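You operate a simulated robot arm through the tools that you are given. There is no shell and no other tool.

You are at the controls of a simulated robot arm. One attempt, no reset.

TASK
Put things in order on the island bench. At the end: the orange mini cheese with the blue label (marked "TWO") stands where the orange mini cheese with the purple label (marked "SIX") stood; the orange brush stands on top of the small orange wheel; the grey brush marked worn stands where the orange brush stood; the orange mini cheese with the purple label is on the stained board; whatever was shut is shut again. Leave all else as you found it, and nothing knocked over.

It is judged by the outcome, as a careful person would: the job done as asked, and still so three seconds after it is handed in. It fails if anything else is knocked over, pushed out of place, dropped, spilled or broken.

THE ROBOT
A 6-joint arm with a two-finger parallel gripper, fixed in place. Base frame: the origin is at the foot of the arm, x ahead of it, y to its left, z up; the work surface is at about z = 0. Lengths are in mm, angles in degrees, forces in N, time in s.
With the tool pointing down near the work surface it reaches from about 120 to 500 mm from the base axis. Its first joint turns from -72.0 to 72.0 degrees. Payload 0.65 kg.
Tool frame: the origin (TCP) lies between the finger pads and is the grasp point; the fingertips stand 25 mm ahead of it; z points along the fingers, y is the line along which they close. The gripper opens to 76 mm. The fingers are 18 mm wide and 10 mm thick; the gripper's body (36 by 78 mm) begins 45 mm behind the TCP.
Orientation is that of the tool frame in the base frame, as [roll, pitch, yaw] about the fixed x, y, z axes, in that order (R = Rz(yaw) Ry(pitch) Rx(roll)). With the fingers straight down and closing along the base's y, the tool's x points along the base's -x, its y along +y and its z along -z.

THE INTERFACE
- The arm moves only by the tool servo_tool. Its argument "plan" is a list of rows, each an object of numbers (a shift or turn left out is 0, a gripper value left out holds the last): "x", "y", "z": the shift along the tool's x, y, z in mm; "wx", "wy", "wz": the turn, a rotation vector about the tool's x, y, z in degrees. In form: [{"x": .., "y": .., "z": .., "wx": .., "wy": .., "wz": ..}, ...]. A call has 1 to 20 rows; each row is the pose to reach, as a shift and turn from the pose commanded when the call began, along the tool's axes at that moment. "fingers" is the opening, from 0 (shut) to 1 (fully open), set as the call begins (left out, the last holds). A row lasts 0.2 s, in which the tool goes at most 50 mm and 8.6 degrees; a call with a longer step from one row to the next is refused whole, and so is a gripper value outside its range. A pose out of reach is approached as far as the arm can. The call stops where the force on the tool passes 40 N (or 10 N more than at its start, if that is more) or the arm is blocked; 0.2 s more then pass. Each finger travels about 108 mm/s and halts on what it meets, pressing with about 42 N; the grip force reading is that of the motor and also rises with nothing between the fingers. The clock runs only during rows and for 0.2 s after the last one: add rows that repeat a pose to give the fingers time. It gives the time, the measured TCP pose, the force on the tool (base axes), the opening and the grip force at its end, in the units of the frame above (readings bear some noise), with the torque about the TCP (base axes, N m) and any sound that the robot's microphone picked up.
- Cameras (640 x 400 px; columns grow to the right, rows downward): "scene" is fixed at [63.6, 286.3, 404.4]; the picture's right is [-0.74, -0.67, 0.00], its down [-0.44, 0.48, -0.76] and it looks along [0.51, -0.56, -0.65] (base axes); focal length 214 px, centre (320, 200). "wrist" rides on the gripper at [58, 11, -81] in the tool frame; the picture's right is [-0.18, 0.98, 0.00], its down [-0.75, -0.14, -0.64] and it looks along [-0.63, -0.12, 0.77] (tool axes); focal length 243 px, centre (320, 200). There is no depth. A picture from a camera that has moved, and an enlarged one, comes with that camera's place and axes in the base frame and with its lens. The place of the scene camera against the robot may be out by one fixed shift of up to 18 mm in any direction.
- get_image(camera): a new picture of that camera. It takes no simulated time.
- close_up(camera, box): a new picture of the part [left, top, right, bottom] of that camera's present view, enlarged. It takes no simulated time.
- hand_in(): hands the job in; it is judged then, once.

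Places have to be worked out from the pictures, the camera data and where the tool is seen. Open the gripper and draw the arm clear of the work before you hand the job in, unless the task says otherwise.

The tools are called after "Emit:" as name(argument=value, ...) on one line, values as JSON. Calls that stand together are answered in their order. servo_tool: Moves the arm, as the interface text tells. Its arguments: {"type":"object","properties":{"plan":{"type":"array"},"fingers":{"type":"number"}},"required":["plan"]} The other tools are called the same way: get_image (camera) takes a picture; close_up (camera, box) takes an enlarged picture of a part of a camera's view; hand_in () hands the job in.

At the start:

```text
clock: 0.0
tool_pos: [275.3, -18.1, 259.7]
tool_rot: [179.9, 0.1, -179.9]
wrist_force: [0.2, -1.3, 0.6]
ft_torque: [0.02, -0.04, 0.02]
finger_gap: 76.0
grip_force: 0.1
```

scene: 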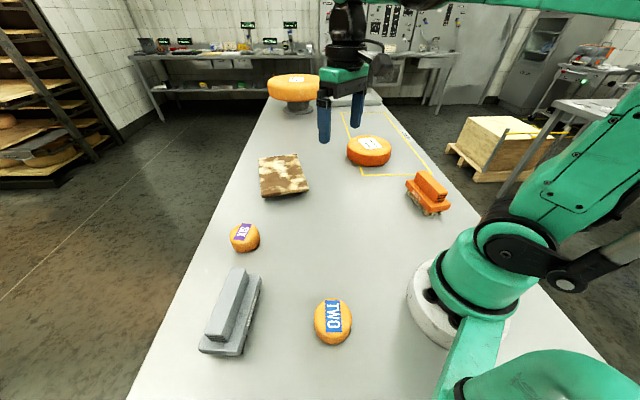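
wrist: 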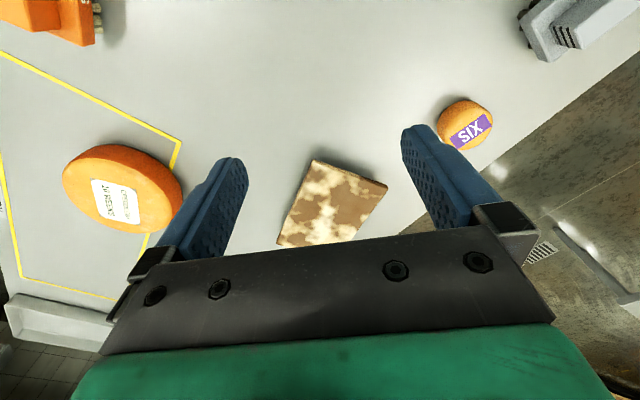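

I'll start by inspecting the scene in enlarged views to locate and identify all the objects.

Emit:
close_up(camera="scene", box=[180, 200, 380, 380])

Emit:
close_up(camera="scene", box=[240, 60, 480, 230])

Emit:
get_image(camera="wrist")

```text
2.22 times, centred on (280, 290) of scene
camera zoom: at [63.6, 286.3, 404.4], right [-0.74, -0.67, 0.0], down [-0.44, 0.48, -0.76], along [0.51, -0.56, -0.65], focal length 477 px, centre (409, 0)
```

zoom: 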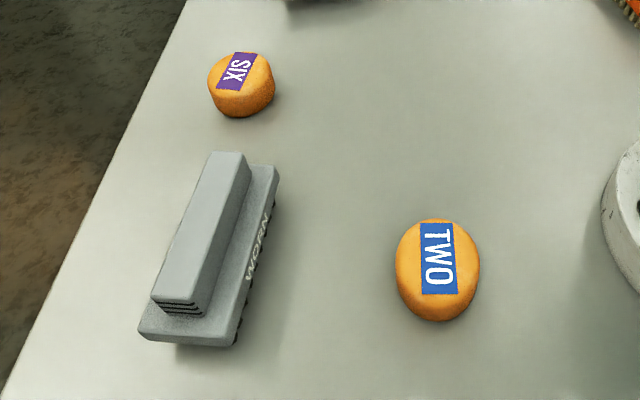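

```text
2.35 times, centred on (360, 145) of scene
camera zoom: at [63.6, 286.3, 404.4], right [-0.74, -0.67, 0.0], down [-0.44, 0.48, -0.76], along [0.51, -0.56, -0.65], focal length 505 px, centre (226, 329)
```

zoom: 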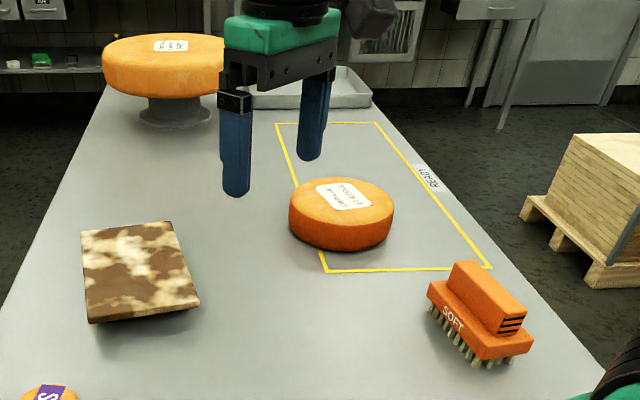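

```text
taken
camera wrist: at [217.5, -4.8, 341.4], right [0.18, 0.98, 0.0], down [0.75, -0.14, 0.64], along [0.63, -0.12, -0.77], focal length 243 px, centre (320, 200)
```

wrist: 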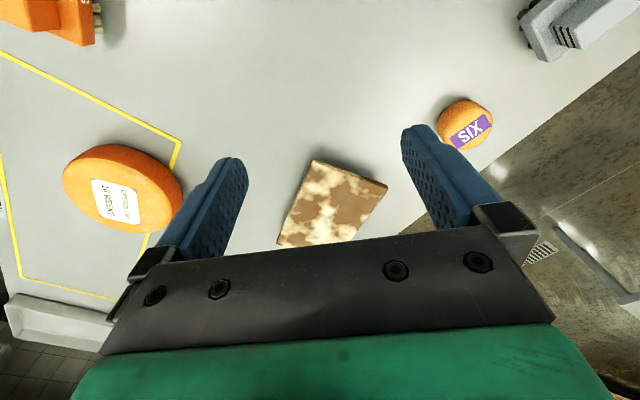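

The pedestal wheel is the large one, so the "small orange wheel" should be the one in the yellow READY zone. I'll enlarge the wrist view to read the board, wheel and SIX more precisely.

Emit:
close_up(camera="wrist", box=[250, 80, 510, 260])

Emit:
close_up(camera="wrist", box=[0, 0, 260, 330])

Emit:
close_up(camera="scene", box=[235, 60, 335, 210])

Emit:
close_up(camera="scene", box=[330, 100, 480, 230])

```text
2.22 times, centred on (380, 170) of wrist
camera zoom: at [217.5, -4.8, 341.4], right [0.18, 0.98, 0.0], down [0.75, -0.14, 0.64], along [0.63, -0.12, -0.77], focal length 539 px, centre (187, 267)
```

zoom: 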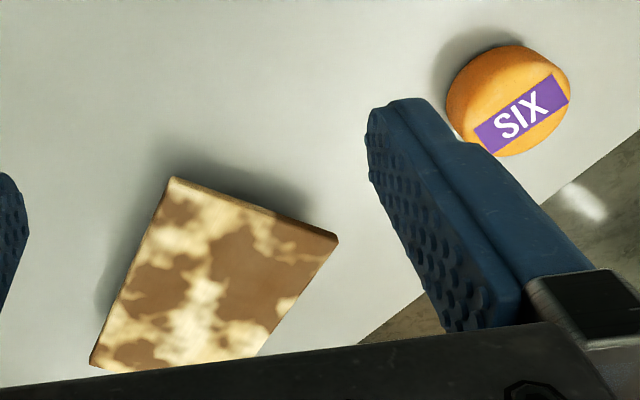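

```text
1.21 times, centred on (130, 165) of wrist
camera zoom: at [217.5, -4.8, 341.4], right [0.18, 0.98, 0.0], down [0.75, -0.14, 0.64], along [0.63, -0.12, -0.77], focal length 294 px, centre (550, 242)
```

zoom: 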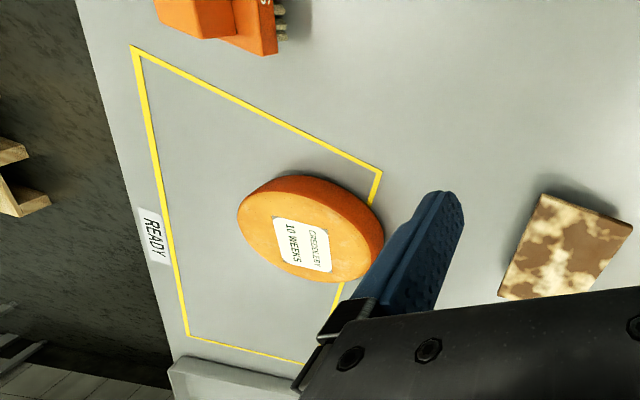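

```text
2.67 times, centred on (285, 135) of scene
camera zoom: at [63.6, 286.3, 404.4], right [-0.74, -0.67, 0.0], down [-0.44, 0.48, -0.76], along [0.51, -0.56, -0.65], focal length 572 px, centre (413, 373)
```

zoom: 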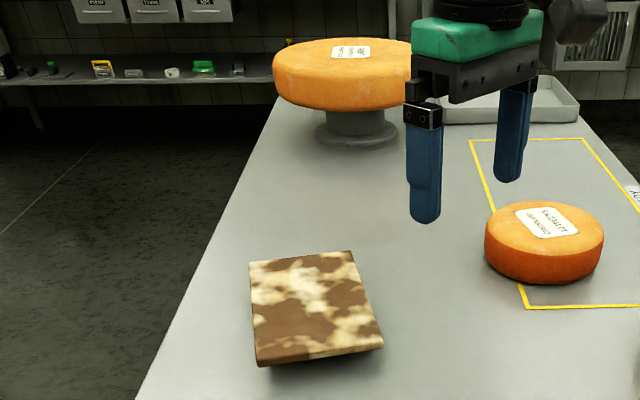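

```text
3.08 times, centred on (405, 165) of scene
camera zoom: at [63.6, 286.3, 404.4], right [-0.74, -0.67, 0.0], down [-0.44, 0.48, -0.76], along [0.51, -0.56, -0.65], focal length 660 px, centre (58, 308)
```

zoom: 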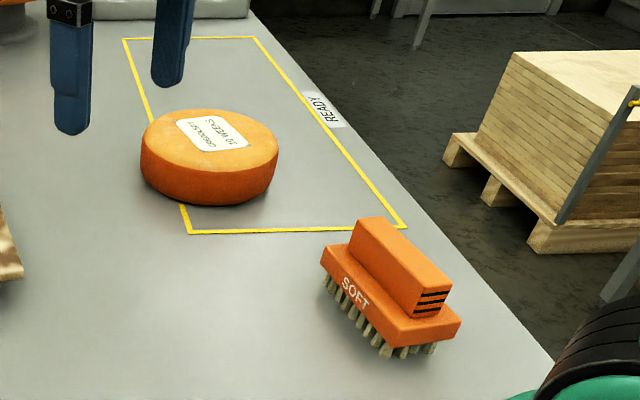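

The board seems to sit raised above the bench, so I want a lower, flatter look at it before planning. I'll lower the tool over empty bench and tilt it to look forward.

Emit:
servo_tool(plan=[{"x": 5, "y": -4, "z": 22, "wy": -6}, {"x": 10, "y": -9, "z": 44, "wy": -12}, {"x": 15, "y": -13, "z": 66, "wy": -18}, {"x": 20, "y": -18, "z": 88, "wy": -24}, {"x": 25, "y": -22, "z": 110, "wy": -28}, {"x": 25, "y": -22, "z": 110, "wy": -28}], fingers=1)

Emit:
get_image(camera="wrist")

```text
clock: 1.4
tool_pos: [250.9, -38.5, 148.6]
tool_rot: [-180.0, 28.2, 180.0]
wrist_force: [1.0, -0.2, 0.0]
ft_torque: [0.02, 0.01, 0.0]
finger_gap: 76.0
grip_force: 0.1
```

```text
taken
camera wrist: at [161.5, -26.3, 194.0], right [0.16, 0.98, 0.09], down [0.36, -0.14, 0.92], along [0.92, -0.12, -0.38], focal length 243 px, centre (320, 200)
```

wrist: 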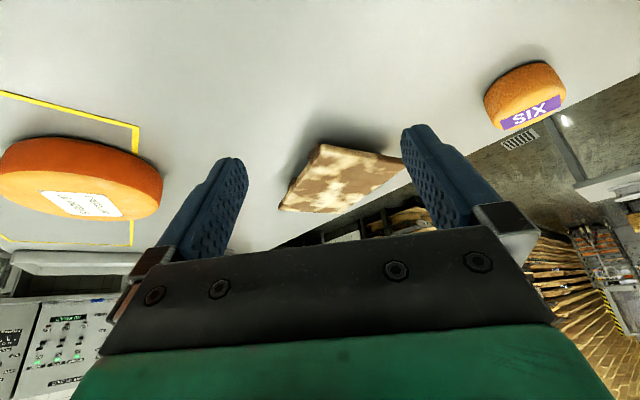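

The image is inverted (world up is image-down). I'll zoom on the board edge, the SIX cheese and the wheel to judge heights.

Emit:
close_up(camera="wrist", box=[260, 100, 420, 240])

Emit:
close_up(camera="wrist", box=[460, 40, 600, 150])

Emit:
close_up(camera="wrist", box=[0, 70, 200, 260])

```text
2.86 times, centred on (340, 170) of wrist
camera zoom: at [161.5, -26.3, 194.0], right [0.16, 0.98, 0.09], down [0.36, -0.14, 0.92], along [0.92, -0.12, -0.38], focal length 693 px, centre (263, 286)
```

zoom: 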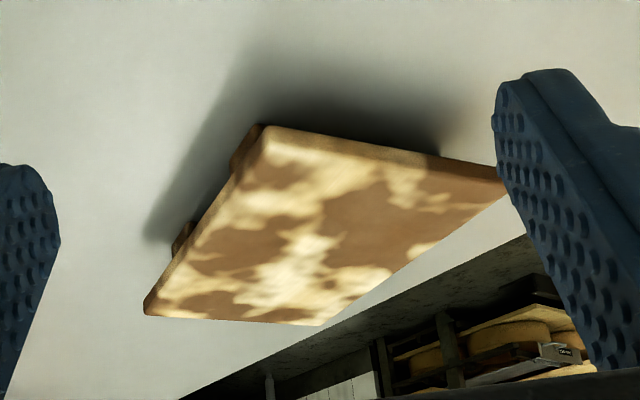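

```text
3.64 times, centred on (530, 95) of wrist
camera zoom: at [161.5, -26.3, 194.0], right [0.16, 0.98, 0.09], down [0.36, -0.14, 0.92], along [0.92, -0.12, -0.38], focal length 882 px, centre (-444, 582)
```

zoom: 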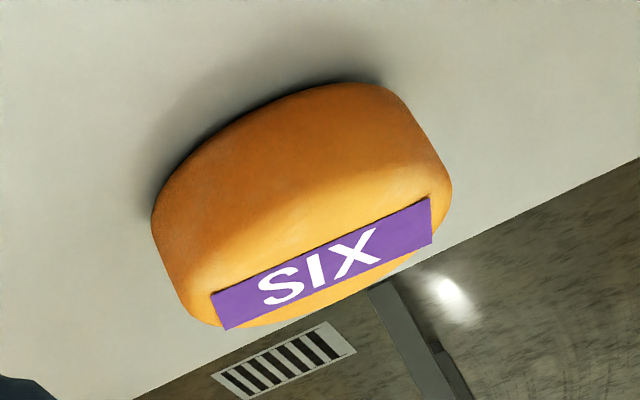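

```text
2.11 times, centred on (100, 165) of wrist
camera zoom: at [161.5, -26.3, 194.0], right [0.16, 0.98, 0.09], down [0.36, -0.14, 0.92], along [0.92, -0.12, -0.38], focal length 511 px, centre (783, 274)
```

zoom: 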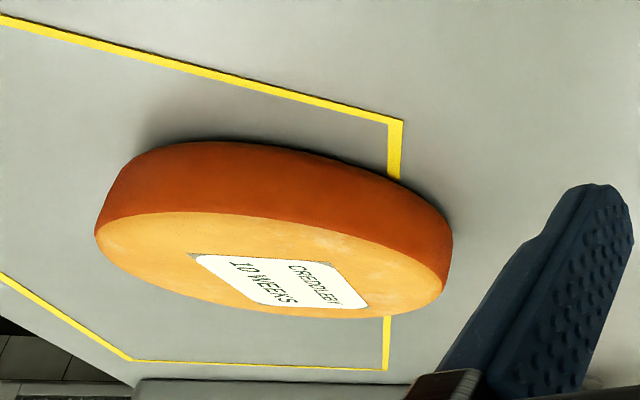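

The board stands on two cleats (top about z≈29), the wheel top is about z≈52, and the SIX cheese is about 35–40 tall and ~64 wide near (388,165). I'll level the tool and rise first.

Emit:
servo_tool(plan=[{"x": -6, "z": -11, "wy": 7}, {"x": -12, "z": -22, "wy": 14}, {"x": -18, "z": -33, "wy": 21}, {"x": -23.6, "z": -44, "wy": 28}, {"x": -23.6, "z": -44, "wy": 28}], fingers=1)

```text
clock: 2.6
tool_pos: [251.0, -40.0, 199.9]
tool_rot: [-180.0, 0.1, 179.9]
wrist_force: [0.7, 0.1, -0.4]
ft_torque: [-0.01, 0.0, -0.02]
finger_gap: 75.9
grip_force: 0.1
```

Level now. I move above my estimate for SIX at z≈150, with yaw turned 23° to be radial, to align visually.

Emit:
servo_tool(plan=[{"x": -19, "y": 29, "z": 5, "wz": -3}, {"x": -38, "y": 58, "z": 10, "wz": -6}, {"x": -58, "y": 87, "z": 15, "wz": -10}, {"x": -77, "y": 116, "z": 22, "wz": -13}, {"x": -97, "y": 145, "z": 30, "wz": -16}, {"x": -117, "y": 175, "z": 40, "wz": -20}, {"x": -137, "y": 206, "z": 50, "wz": -23}, {"x": -137, "y": 206, "z": 50, "wz": -23}], fingers=1)

Emit:
get_image(camera="wrist")

Emit:
get_image(camera="scene")

```text
clock: 4.4
tool_pos: [389.3, 167.0, 150.5]
tool_rot: [-179.9, 0.1, -156.9]
wrist_force: [0.4, -0.1, -0.1]
ft_torque: [-0.01, 0.0, -0.03]
finger_gap: 76.0
grip_force: 0.0
```

```text
taken
camera wrist: at [330.6, 155.3, 231.3], right [-0.22, 0.98, 0.0], down [0.75, 0.16, 0.64], along [0.63, 0.14, -0.76], focal length 243 px, centre (320, 200)
```

wrist: 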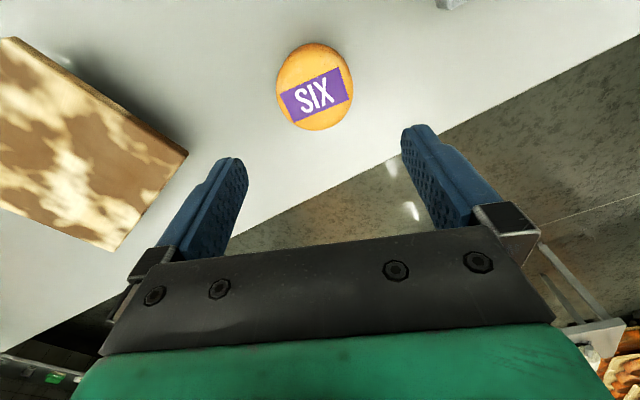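

```text
taken
```

scene: 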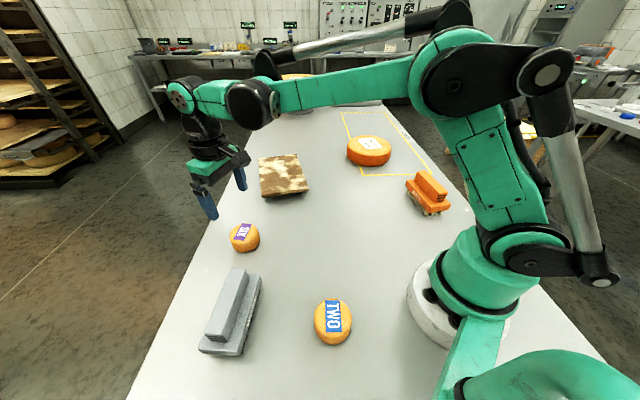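

SIX shows up nearly under the tool axis. I'll zoom to measure its outline exactly.

Emit:
close_up(camera="wrist", box=[240, 30, 400, 140])

```text
3.64 times, centred on (320, 85) of wrist
camera zoom: at [330.6, 155.3, 231.3], right [-0.22, 0.98, 0.0], down [0.75, 0.16, 0.64], along [0.63, 0.14, -0.76], focal length 882 px, centre (320, 618)
```

zoom: 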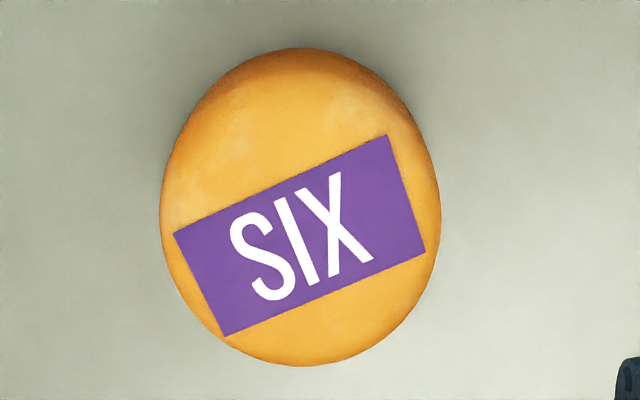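

SIX is ~61 mm across and offset about (+1.7, −3.3) mm in the tool's x,y. I'll correct that and lower to z≈75 (tips just above the cheese) for a check.

Emit:
servo_tool(plan=[{"x": 1.7, "y": -3.3, "z": 25}, {"x": 1.7, "y": -3.3, "z": 50}, {"x": 1.7, "y": -3.3, "z": 75}, {"x": 1.7, "y": -3.3, "z": 75}], fingers=1)

Emit:
get_image(camera="wrist")

```text
clock: 5.4
tool_pos: [388.3, 163.1, 75.4]
tool_rot: [180.0, 0.1, -157.0]
wrist_force: [-0.4, -0.6, 0.6]
ft_torque: [-0.02, 0.0, 0.05]
finger_gap: 76.0
grip_force: 0.1
```

```text
taken
camera wrist: at [329.7, 151.8, 156.4], right [-0.22, 0.98, 0.0], down [0.75, 0.16, 0.64], along [0.63, 0.14, -0.76], focal length 243 px, centre (320, 200)
```

wrist: 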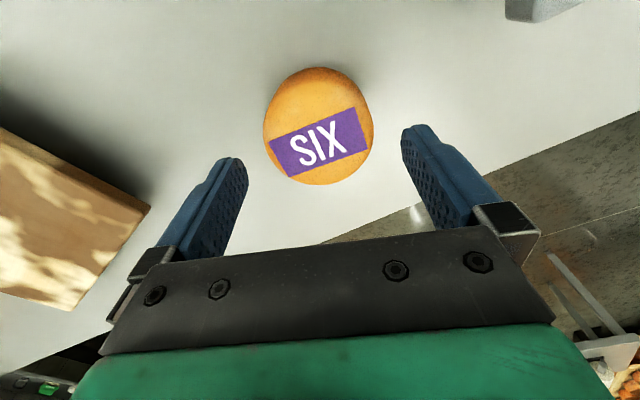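

SIX is centred between the fingers. I lower to TCP z≈30 (tips ~5 mm above the bench) and then close.

Emit:
servo_tool(plan=[{"y": -0.7, "z": 15}, {"y": -0.7, "z": 30}, {"y": -0.7, "z": 40}, {"y": -0.7, "z": 45}, {"y": -0.7, "z": 45}], fingers=1)

Emit:
get_image(camera="wrist")

```text
clock: 6.6
tool_pos: [389.3, 162.3, 29.5]
tool_rot: [180.0, 0.1, -157.0]
wrist_force: [0.0, -0.4, 0.4]
ft_torque: [0.04, 0.0, 0.0]
finger_gap: 76.0
grip_force: 0.0
```

```text
taken
camera wrist: at [330.4, 151.5, 111.3], right [-0.22, 0.98, 0.0], down [0.75, 0.16, 0.64], along [0.63, 0.14, -0.76], focal length 243 px, centre (320, 200)
```

wrist: 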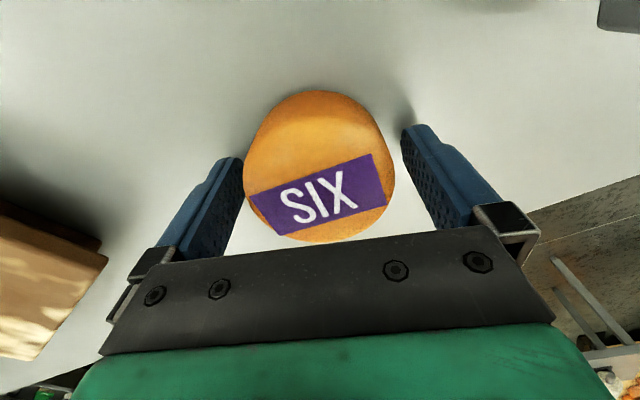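

Well centred. Closing the fingers while holding the pose.

Emit:
servo_tool(plan=[{"z": 0}, {"z": 0}, {"z": 0}], fingers=0)

```text
clock: 7.4
tool_pos: [388.7, 163.9, 29.9]
tool_rot: [-180.0, 0.1, -157.0]
wrist_force: [0.1, 1.0, 0.2]
ft_torque: [0.0, 0.0, 0.01]
finger_gap: 59.1
grip_force: 41.9
```

Gripped at 59 mm. Now I lift straight up 80 mm and check the hold.

Emit:
servo_tool(plan=[{"z": -5}, {"z": -20}, {"z": -40}, {"z": -60}, {"z": -80}, {"z": -80}])

Emit:
get_image(camera="wrist")

Emit:
get_image(camera="scene")

```text
clock: 8.8
tool_pos: [388.7, 163.7, 110.9]
tool_rot: [180.0, 0.1, -157.0]
wrist_force: [0.4, 0.4, -1.0]
ft_torque: [0.0, 0.0, 0.01]
finger_gap: 59.3
grip_force: 42.1
```

```text
taken
camera wrist: at [330.1, 151.3, 191.7], right [-0.22, 0.98, 0.0], down [0.75, 0.16, 0.64], along [0.63, 0.14, -0.76], focal length 243 px, centre (320, 200)
```

wrist: 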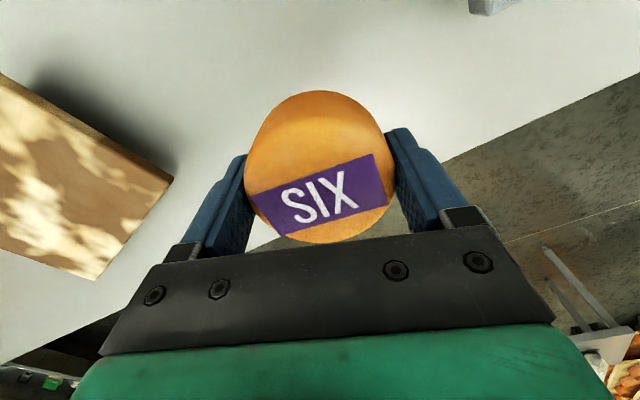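

```text
taken
```

scene: 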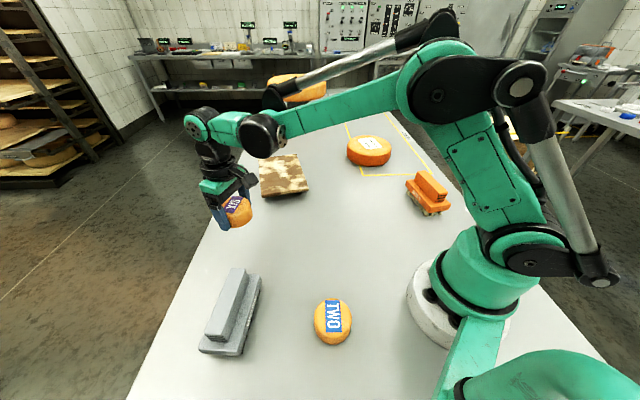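

SIX is held. I now carry it at this height over the near part of the board (target about (483,−28), board top ≈ z 28), turning the yaw by −26°.

Emit:
servo_tool(plan=[{"x": -1, "y": -18, "wz": 2}, {"x": -3, "y": -45, "wz": 5}, {"x": -5, "y": -75, "wz": 9}, {"x": -7, "y": -107, "wz": 13}, {"x": -9, "y": -139, "wz": 17}, {"x": -11, "y": -170, "wz": 21}, {"x": -13, "y": -197, "wz": 24}, {"x": -14, "y": -212, "wz": 26}, {"x": -14, "y": -212, "wz": 26}, {"x": -14, "y": -212, "wz": 26}])

Emit:
get_image(camera="wrist")

Emit:
get_image(camera="scene")

```text
clock: 11.0
tool_pos: [485.2, -25.9, 110.1]
tool_rot: [179.9, 0.1, 177.0]
wrist_force: [-0.9, 0.3, -1.6]
ft_torque: [-0.03, 0.02, 0.04]
finger_gap: 58.9
grip_force: 41.9
```

```text
taken
camera wrist: at [426.6, -11.3, 191.8], right [0.23, 0.97, 0.0], down [0.74, -0.18, 0.64], along [0.63, -0.15, -0.77], focal length 243 px, centre (320, 200)
```

wrist: 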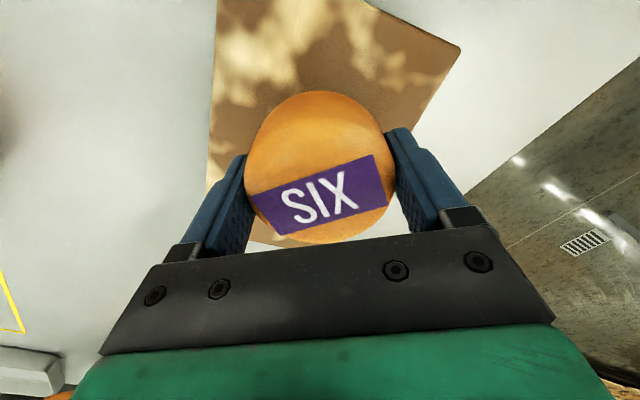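

```text
taken
```

scene: 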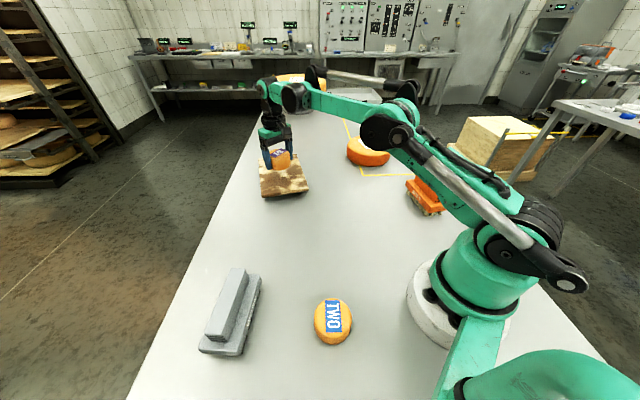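

Landing spot under the cheese is mid-width on the board and well between the cleats. I lower until about 2–3 mm above the board.

Emit:
servo_tool(plan=[{"z": 10}, {"z": 20}, {"z": 30}, {"z": 40}, {"z": 46}, {"z": 49}, {"z": 49}])

Emit:
get_image(camera="wrist")

Emit:
close_up(camera="scene", box=[235, 80, 335, 210])

```text
clock: 12.3
tool_pos: [484.8, -26.4, 66.1]
tool_rot: [-180.0, 0.1, 177.1]
wrist_force: [0.7, 0.4, 11.1]
ft_torque: [0.02, -0.02, 0.06]
finger_gap: 59.1
grip_force: 42.0
stopped in row 6: the force on the tool passed its limit at 45 N (the readings are from after the stop); the commanded pose is now the measured one
```

```text
taken
camera wrist: at [426.4, -11.3, 147.9], right [0.23, 0.97, 0.0], down [0.74, -0.18, 0.64], along [0.63, -0.15, -0.76], focal length 243 px, centre (320, 200)
```

wrist: 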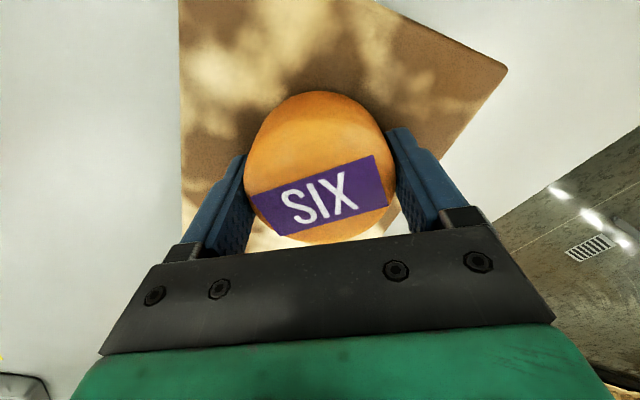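

```text
3.08 times, centred on (285, 145) of scene
camera zoom: at [63.5, 286.3, 404.4], right [-0.74, -0.67, 0.0], down [-0.44, 0.48, -0.76], along [0.51, -0.56, -0.65], focal length 660 px, centre (428, 369)
```

zoom: 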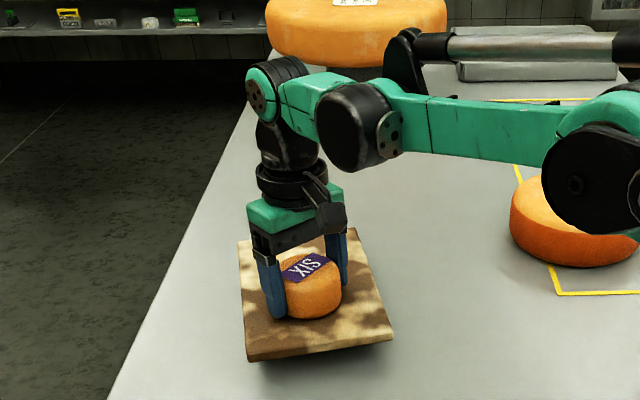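

Contact came a bit earlier than estimated (board top ≈ z 35–36), cheese is resting on the board with 11 N. I'll ease the pressure slightly and open the fingers.

Emit:
servo_tool(plan=[{"z": -0.5}, {"z": -0.5}, {"z": -0.5}])

Emit:
servo_tool(plan=[{"z": 0}, {"z": 0}, {"z": 0}], fingers=1)

Emit:
get_image(camera="wrist")

```text
clock: 13.1
tool_pos: [483.9, -26.0, 66.2]
tool_rot: [-180.0, 0.1, 177.1]
wrist_force: [2.1, -0.9, 4.8]
ft_torque: [-0.05, -0.09, 0.02]
finger_gap: 59.5
grip_force: 41.9
```

```text
clock: 13.9
tool_pos: [483.5, -25.4, 66.2]
tool_rot: [-179.9, 0.1, 177.1]
wrist_force: [0.1, 0.6, 0.6]
ft_torque: [0.0, -0.02, 0.0]
finger_gap: 76.0
grip_force: 0.0
```

```text
taken
camera wrist: at [426.2, -11.2, 148.0], right [0.23, 0.97, 0.0], down [0.74, -0.18, 0.64], along [0.63, -0.15, -0.77], focal length 243 px, centre (320, 200)
```

wrist: 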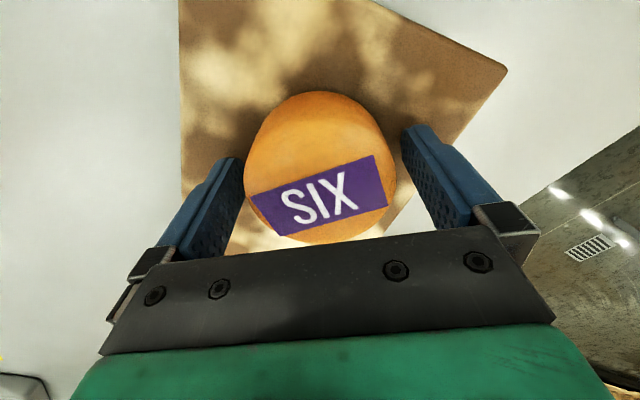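

SIX is released on the board. I raise straight up 90 mm.

Emit:
servo_tool(plan=[{"z": -10}, {"z": -25}, {"z": -45}, {"z": -65}, {"z": -90}, {"z": -90}], fingers=1)

Emit:
get_image(camera="wrist")

Emit:
get_image(camera="scene")

```text
clock: 15.3
tool_pos: [481.0, -27.6, 155.7]
tool_rot: [-179.9, 0.0, 177.2]
wrist_force: [0.3, -0.3, -0.5]
ft_torque: [-0.03, -0.04, -0.01]
finger_gap: 76.1
grip_force: 0.0
out of reach, approached as far as the arm can: row 5, 6
```

```text
taken
camera wrist: at [422.8, -11.4, 237.1], right [0.23, 0.97, 0.0], down [0.74, -0.18, 0.64], along [0.63, -0.15, -0.77], focal length 243 px, centre (320, 200)
```

wrist: 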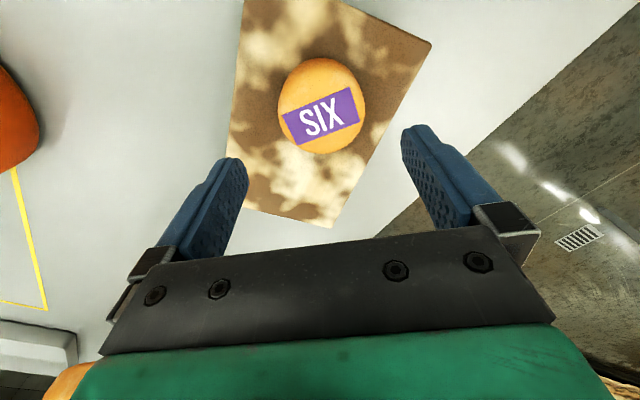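

```text
taken
```

scene: 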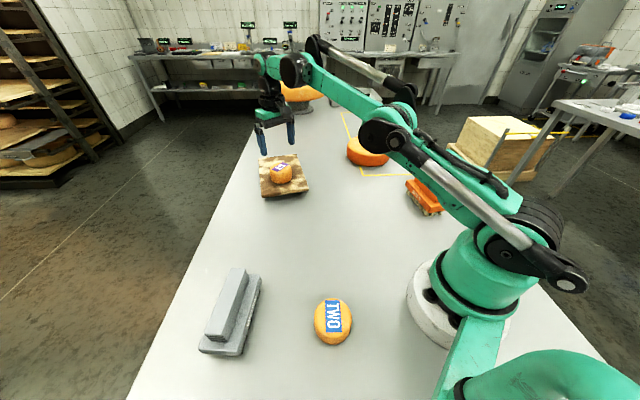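

SIX stands well on the board. I noted that tool-down reach shrinks with height (~485), so the wheel will need an outward tilt later. Next I move to hover above TWO near (132,165).

Emit:
servo_tool(plan=[{"x": 20, "y": 9, "wz": -3}, {"x": 60, "y": 29, "wz": -9}, {"x": 100, "y": 49, "wz": -15}, {"x": 140, "y": 68, "wz": -21}, {"x": 180, "y": 87, "wz": -27}, {"x": 220, "y": 107, "wz": -33}, {"x": 260, "y": 126, "wz": -39}, {"x": 300, "y": 146, "wz": -45}, {"x": 335, "y": 163, "wz": -50}, {"x": 358.6, "y": 174, "wz": -54}, {"x": 358.6, "y": 174, "wz": -54}], fingers=1)

Emit:
get_image(camera="wrist")

Emit:
get_image(camera="scene")

```text
clock: 17.7
tool_pos: [131.8, 167.2, 155.1]
tool_rot: [-180.0, 0.1, -128.7]
wrist_force: [0.1, 0.3, 0.8]
ft_torque: [0.04, 0.02, -0.01]
finger_gap: 76.0
grip_force: 0.0
```

```text
taken
camera wrist: at [85.8, 129.3, 237.3], right [-0.65, 0.76, 0.0], down [0.58, 0.5, 0.64], along [0.49, 0.42, -0.76], focal length 243 px, centre (320, 200)
```

wrist: 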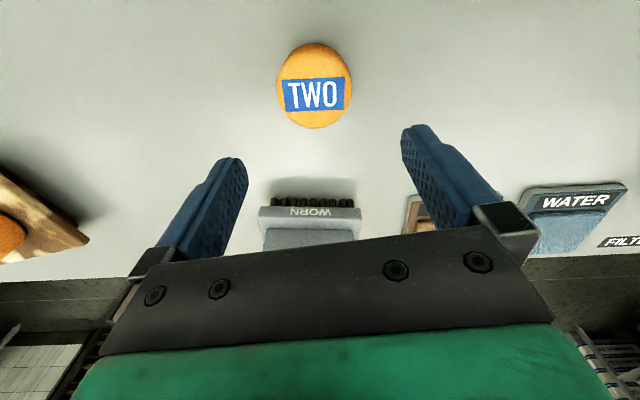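

```text
taken
```

scene: 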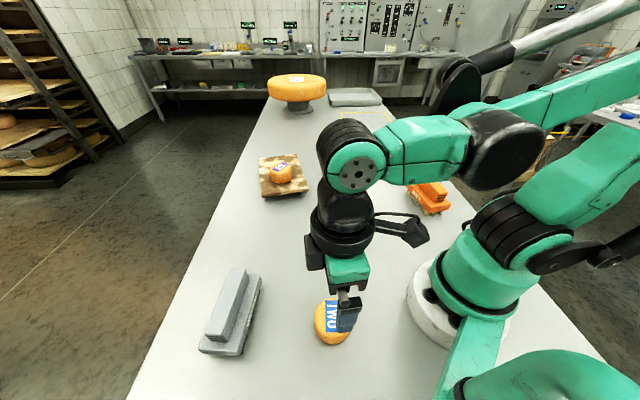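

There are further items here outside the scene view (WATER, FILTER, something wooden). I'll zoom on TWO and these items.

Emit:
close_up(camera="wrist", box=[240, 30, 400, 140])

Emit:
close_up(camera="wrist", box=[400, 140, 640, 290])

Emit:
close_up(camera="wrist", box=[230, 140, 430, 265])

```text
3.64 times, centred on (320, 85) of wrist
camera zoom: at [85.8, 129.3, 237.3], right [-0.65, 0.76, 0.0], down [0.58, 0.5, 0.64], along [0.49, 0.42, -0.76], focal length 882 px, centre (320, 618)
```

zoom: 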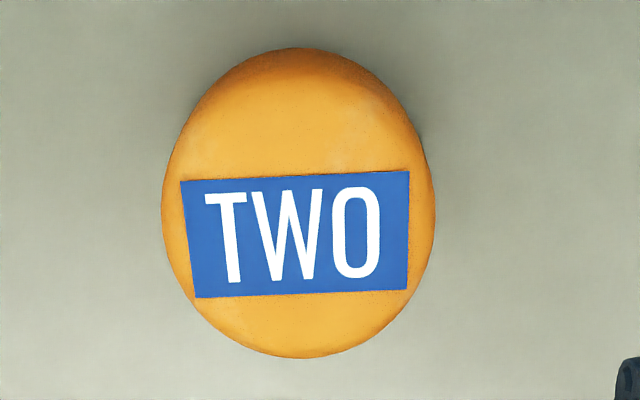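

```text
2.67 times, centred on (520, 215) of wrist
camera zoom: at [85.8, 129.3, 237.3], right [-0.65, 0.76, 0.0], down [0.58, 0.5, 0.64], along [0.49, 0.42, -0.76], focal length 647 px, centre (-213, 160)
```

zoom: 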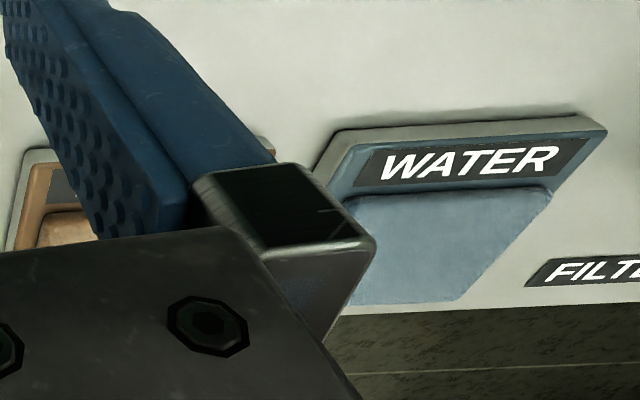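

```text
3.20 times, centred on (330, 202) of wrist
camera zoom: at [85.8, 129.3, 237.3], right [-0.65, 0.76, 0.0], down [0.58, 0.5, 0.64], along [0.49, 0.42, -0.76], focal length 776 px, centre (288, 192)
```

zoom: 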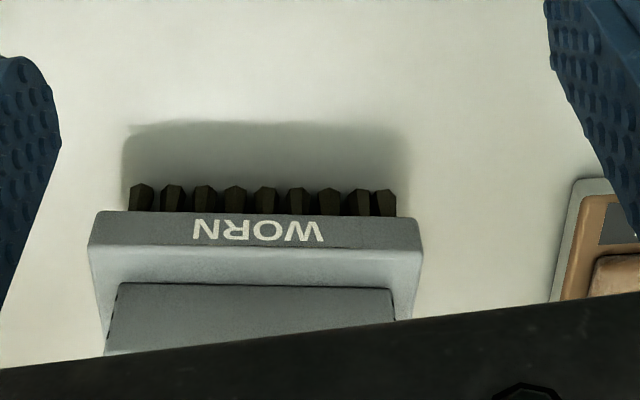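

The plates (WATER, FILTER, a copper one) are bench controls to stay clear of. TWO is offset about (+0.8, −4.9) mm in tool x,y; I correct and lower to z≈75.

Emit:
servo_tool(plan=[{"x": 0.8, "y": -4.9, "z": 20}, {"x": 0.8, "y": -4.9, "z": 45}, {"x": 0.8, "y": -4.9, "z": 70}, {"x": 0.8, "y": -4.9, "z": 80}, {"x": 0.8, "y": -4.9, "z": 80}], fingers=1)

Emit:
get_image(camera="wrist")

```text
clock: 18.9
tool_pos: [135.3, 162.0, 75.4]
tool_rot: [180.0, 0.1, -129.0]
wrist_force: [-0.3, 0.1, 0.9]
ft_torque: [-0.01, 0.03, -0.02]
finger_gap: 76.0
grip_force: 0.1
```

```text
taken
camera wrist: at [89.6, 124.7, 157.2], right [-0.65, 0.76, 0.0], down [0.58, 0.5, 0.64], along [0.49, 0.42, -0.76], focal length 243 px, centre (320, 200)
```

wrist: 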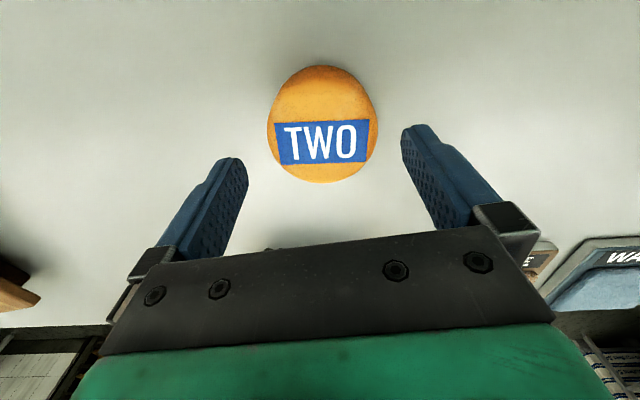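

TWO sits ~1.3 mm toward tool +y. I correct and lower the last 45 mm.

Emit:
servo_tool(plan=[{"y": 1.3, "z": 15}, {"y": 1.3, "z": 30}, {"y": 1.3, "z": 40}, {"y": 1.3, "z": 45}, {"y": 1.3, "z": 45}], fingers=1)

Emit:
get_image(camera="wrist")

```text
clock: 20.1
tool_pos: [135.5, 162.8, 32.1]
tool_rot: [180.0, 0.1, -128.7]
wrist_force: [-0.1, 0.2, -0.4]
ft_torque: [0.01, -0.03, 0.0]
finger_gap: 76.1
grip_force: 0.1
```

```text
taken
camera wrist: at [89.1, 125.9, 113.7], right [-0.65, 0.76, 0.0], down [0.58, 0.5, 0.64], along [0.49, 0.42, -0.77], focal length 243 px, centre (320, 200)
```

wrist: 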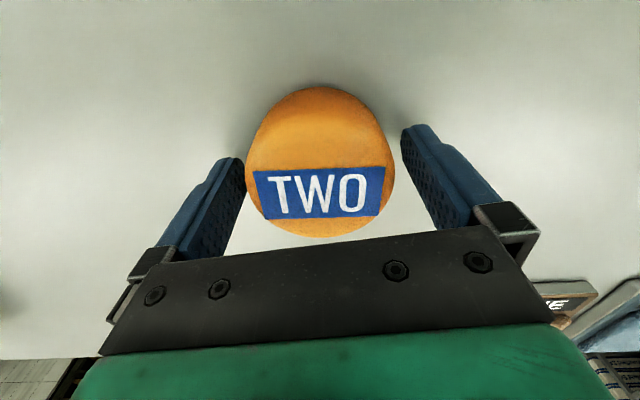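

Good alignment. Closing on TWO.

Emit:
servo_tool(plan=[{"x": 0.8, "z": 1}, {"x": 0.8, "z": 1}], fingers=1)

Emit:
servo_tool(plan=[{"z": 0}, {"z": 0}, {"z": 0}], fingers=0)

Emit:
servo_tool(plan=[{"z": -5}, {"z": -20}, {"z": -40}, {"z": -60}, {"z": -80}, {"z": -80}])

Emit:
get_image(camera="wrist")

```text
clock: 20.7
tool_pos: [134.5, 162.6, 32.3]
tool_rot: [179.9, 0.2, -128.9]
wrist_force: [-0.5, -0.3, 0.0]
ft_torque: [-0.02, 0.0, -0.01]
finger_gap: 76.1
grip_force: 0.1
out of reach, approached as far as the arm can: row 1, 2
```

```text
clock: 21.5
tool_pos: [134.9, 163.9, 32.2]
tool_rot: [-180.0, 0.0, -128.9]
wrist_force: [0.0, -0.4, -0.1]
ft_torque: [0.01, -0.03, 0.0]
finger_gap: 59.4
grip_force: 41.6
```

```text
clock: 22.9
tool_pos: [134.9, 163.1, 113.0]
tool_rot: [180.0, 0.1, -128.9]
wrist_force: [0.0, -0.2, -1.4]
ft_torque: [0.03, -0.03, -0.03]
finger_gap: 59.1
grip_force: 41.7
```

```text
taken
camera wrist: at [89.4, 126.0, 194.1], right [-0.65, 0.76, 0.0], down [0.58, 0.5, 0.64], along [0.49, 0.42, -0.76], focal length 243 px, centre (320, 200)
```

wrist: 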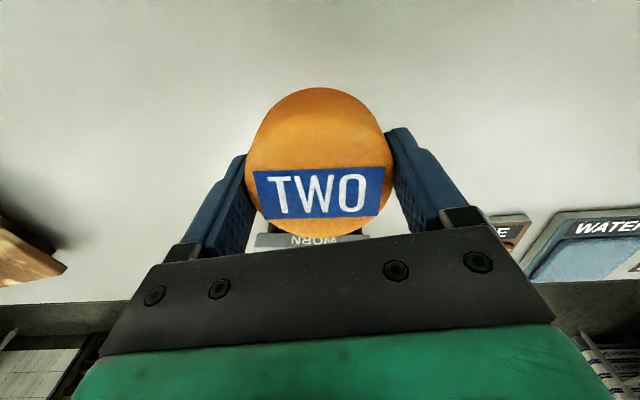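

TWO is held (grasp TCP height was ≈32.2). I carry it at z≈113 over to SIX's former place at TCP ≈ (388.7, 163.3).

Emit:
servo_tool(plan=[{"x": -10, "y": -12.4, "wz": 2}, {"x": -30, "y": -37.2, "wz": 5}, {"x": -55, "y": -68.1, "wz": 10}, {"x": -80, "y": -99.1, "wz": 14}, {"x": -105, "y": -130.1, "wz": 18}, {"x": -130, "y": -161.1, "wz": 23}, {"x": -150, "y": -185.9, "wz": 26}, {"x": -159.4, "y": -197.5, "wz": 28}, {"x": -159.4, "y": -197.5, "wz": 28}, {"x": -159.4, "y": -197.5, "wz": 28}])

Emit:
get_image(camera="wrist")

```text
clock: 25.1
tool_pos: [388.8, 162.8, 112.8]
tool_rot: [-180.0, 0.1, -156.9]
wrist_force: [0.1, -0.3, -1.2]
ft_torque: [0.0, -0.01, -0.01]
finger_gap: 58.9
grip_force: 42.2
```

```text
taken
camera wrist: at [330.4, 152.1, 194.2], right [-0.22, 0.98, 0.0], down [0.75, 0.16, 0.64], along [0.63, 0.14, -0.77], focal length 243 px, centre (320, 200)
```

wrist: 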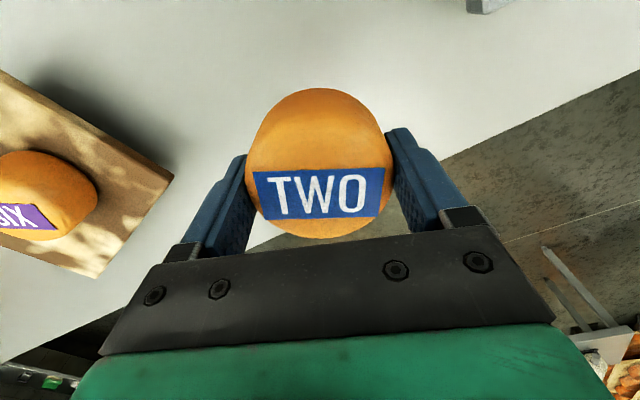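

The board corner appears at the same pixel as when SIX was lifted here, confirming position. I lower to about 2 mm above contact height.

Emit:
servo_tool(plan=[{"z": 15}, {"z": 30}, {"z": 45}, {"z": 60}, {"z": 70}, {"z": 76}, {"z": 78}, {"z": 78}])

```text
clock: 26.9
tool_pos: [389.4, 163.4, 34.3]
tool_rot: [180.0, 0.1, -156.9]
wrist_force: [-0.2, 0.1, -1.7]
ft_torque: [-0.01, 0.0, 0.03]
finger_gap: 59.1
grip_force: 42.3
```

No contact yet at 34.3. I step down in fine increments to the bench.

Emit:
servo_tool(plan=[{"z": 0.7}, {"z": 1.4}, {"z": 1.8}, {"z": 1.8}])

```text
clock: 27.9
tool_pos: [389.1, 164.3, 32.6]
tool_rot: [179.9, 0.0, -156.9]
wrist_force: [-0.5, -0.2, -1.0]
ft_torque: [-0.03, 0.01, -0.02]
finger_gap: 59.0
grip_force: 42.2
```

Emit:
servo_tool(plan=[{"z": 0.4}, {"z": 0.8}, {"z": 0.8}])

```text
clock: 28.7
tool_pos: [388.4, 163.6, 33.3]
tool_rot: [-179.9, 0.1, -156.9]
wrist_force: [-0.6, -1.5, 6.7]
ft_torque: [0.01, 0.0, 0.0]
finger_gap: 59.1
grip_force: 42.3
```

Contact now (≈7–8 N). Cheese stands on the bench; I open the fingers and then rise.

Emit:
servo_tool(plan=[{"z": -0.3}, {"z": -0.3}, {"z": -0.3}], fingers=1)

Emit:
get_image(camera="wrist")

```text
clock: 29.5
tool_pos: [388.6, 164.6, 33.1]
tool_rot: [-180.0, 0.0, -156.8]
wrist_force: [0.1, -0.2, -0.5]
ft_torque: [-0.02, 0.04, -0.02]
finger_gap: 75.9
grip_force: 0.0
```

```text
taken
camera wrist: at [330.3, 152.0, 114.0], right [-0.22, 0.98, 0.0], down [0.75, 0.16, 0.64], along [0.63, 0.14, -0.77], focal length 243 px, centre (320, 200)
```

wrist: 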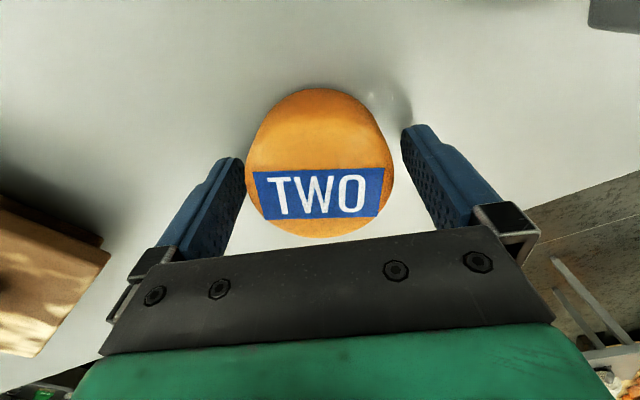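

TWO released in place. Rising straight up to z≈165, then checking.

Emit:
servo_tool(plan=[{"z": -10}, {"z": -30}, {"z": -60}, {"z": -95}, {"z": -132}, {"z": -132}], fingers=1)

Emit:
get_image(camera="wrist")

Emit:
get_image(camera="scene")

```text
clock: 30.9
tool_pos: [389.6, 162.0, 165.0]
tool_rot: [180.0, 0.1, -156.9]
wrist_force: [-1.3, -0.7, 0.5]
ft_torque: [0.03, 0.0, 0.03]
finger_gap: 75.9
grip_force: 0.1
```

```text
taken
camera wrist: at [330.3, 151.0, 245.9], right [-0.22, 0.98, 0.0], down [0.75, 0.16, 0.64], along [0.63, 0.14, -0.77], focal length 243 px, centre (320, 200)
```

wrist: 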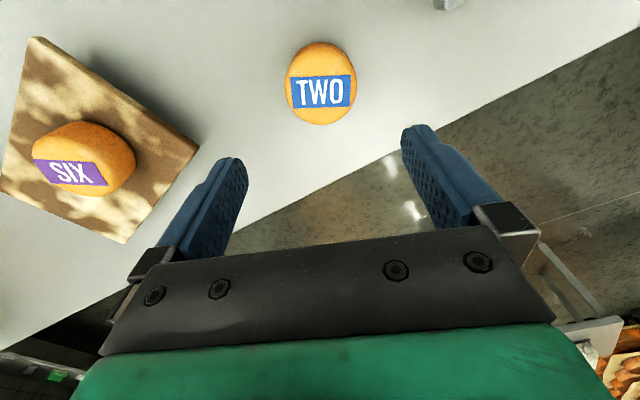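

```text
taken
```

scene: 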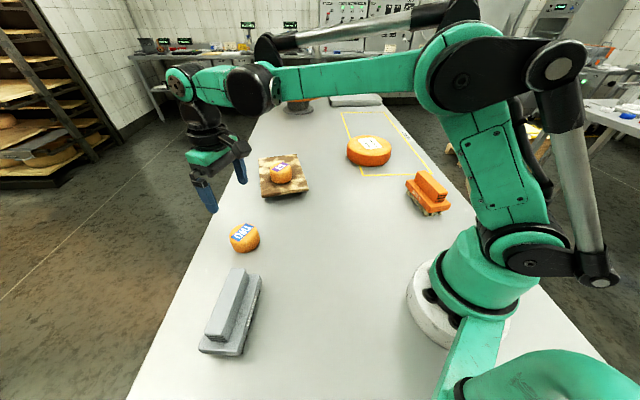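

TWO stands where SIX was. Next I fly to hover over the orange brush (est. (153,−258)), yaw −39° to match its long axis.

Emit:
servo_tool(plan=[{"x": 15, "y": -12, "wz": 2}, {"x": 45, "y": -35, "wz": 7}, {"x": 82, "y": -63, "wz": 13}, {"x": 119, "y": -92, "wz": 19}, {"x": 156, "y": -121, "wz": 25}, {"x": 193, "y": -149, "wz": 31}, {"x": 230, "y": -178, "wz": 37}, {"x": 267, "y": -207, "wz": 43}, {"x": 304, "y": -235, "wz": 49}, {"x": 340, "y": -263, "wz": 55}, {"x": 368, "y": -285, "wz": 60}, {"x": 381.7, "y": -295.3, "wz": 62}, {"x": 381.7, "y": -295.3, "wz": 62}], fingers=1)

Emit:
get_image(camera="wrist")

Emit:
get_image(camera="scene")

```text
clock: 33.7
tool_pos: [152.7, -259.1, 163.4]
tool_rot: [179.8, 0.0, 141.0]
wrist_force: [0.5, 1.1, 0.6]
ft_torque: [0.03, -0.01, -0.01]
finger_gap: 75.9
grip_force: 0.0
```

```text
taken
camera wrist: at [114.2, -212.6, 245.4], right [0.76, 0.65, 0.0], down [0.5, -0.58, 0.64], along [0.42, -0.49, -0.77], focal length 243 px, centre (320, 200)
```

wrist: 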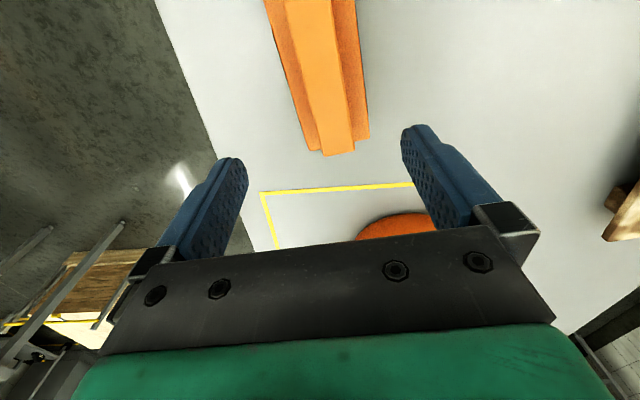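

```text
taken
```

scene: 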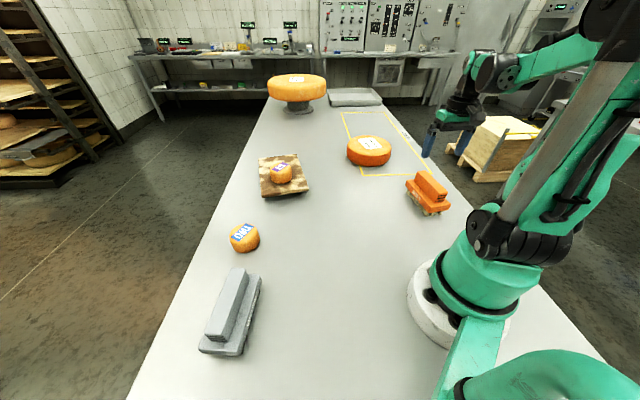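

The brush handle runs nearly along the image vertical but is cut off at the top. I back up 60 mm along tool x to see it whole.

Emit:
servo_tool(plan=[{"x": 20, "z": -5}, {"x": 40, "z": -10}, {"x": 60, "z": -20}, {"x": 60, "z": -20}], fingers=1)

Emit:
get_image(camera="wrist")

Emit:
close_up(camera="wrist", box=[200, 0, 460, 180])

```text
clock: 34.7
tool_pos: [108.4, -220.2, 183.3]
tool_rot: [180.0, 0.0, 141.2]
wrist_force: [-0.1, 0.2, -0.4]
ft_torque: [0.02, 0.05, 0.01]
finger_gap: 76.0
grip_force: 0.0
```

```text
taken
camera wrist: at [68.3, -174.2, 265.4], right [0.76, 0.65, 0.0], down [0.5, -0.58, 0.64], along [0.42, -0.49, -0.77], focal length 243 px, centre (320, 200)
```

wrist: 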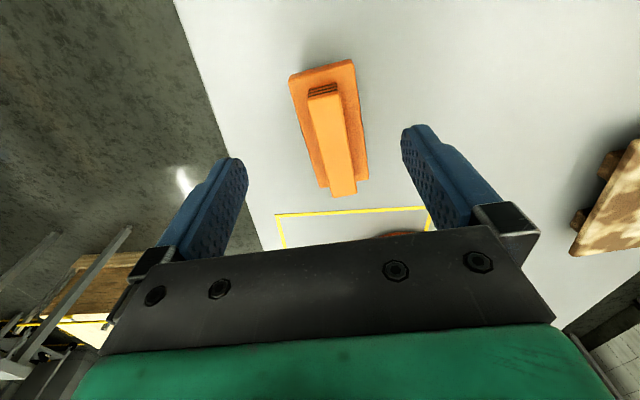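

```text
2.22 times, centred on (330, 90) of wrist
camera zoom: at [68.3, -174.2, 265.4], right [0.76, 0.65, 0.0], down [0.5, -0.58, 0.64], along [0.42, -0.49, -0.77], focal length 539 px, centre (298, 444)
```

zoom: 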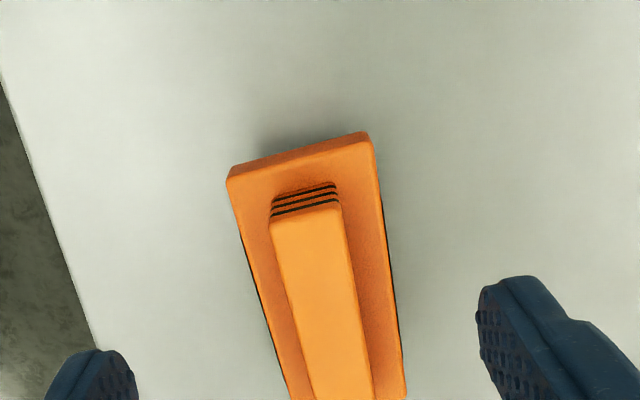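

Let me enlarge the whole brush.

Emit:
close_up(camera="wrist", box=[200, 45, 460, 207])

```text
2.46 times, centred on (330, 126) of wrist
camera zoom: at [68.3, -174.2, 265.4], right [0.76, 0.65, 0.0], down [0.5, -0.58, 0.64], along [0.42, -0.49, -0.77], focal length 597 px, centre (295, 382)
```

zoom: 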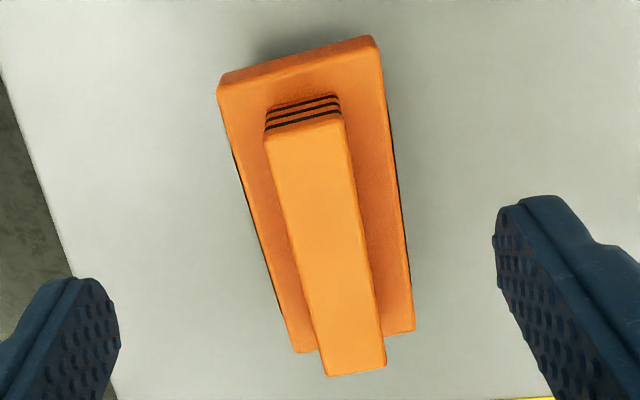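

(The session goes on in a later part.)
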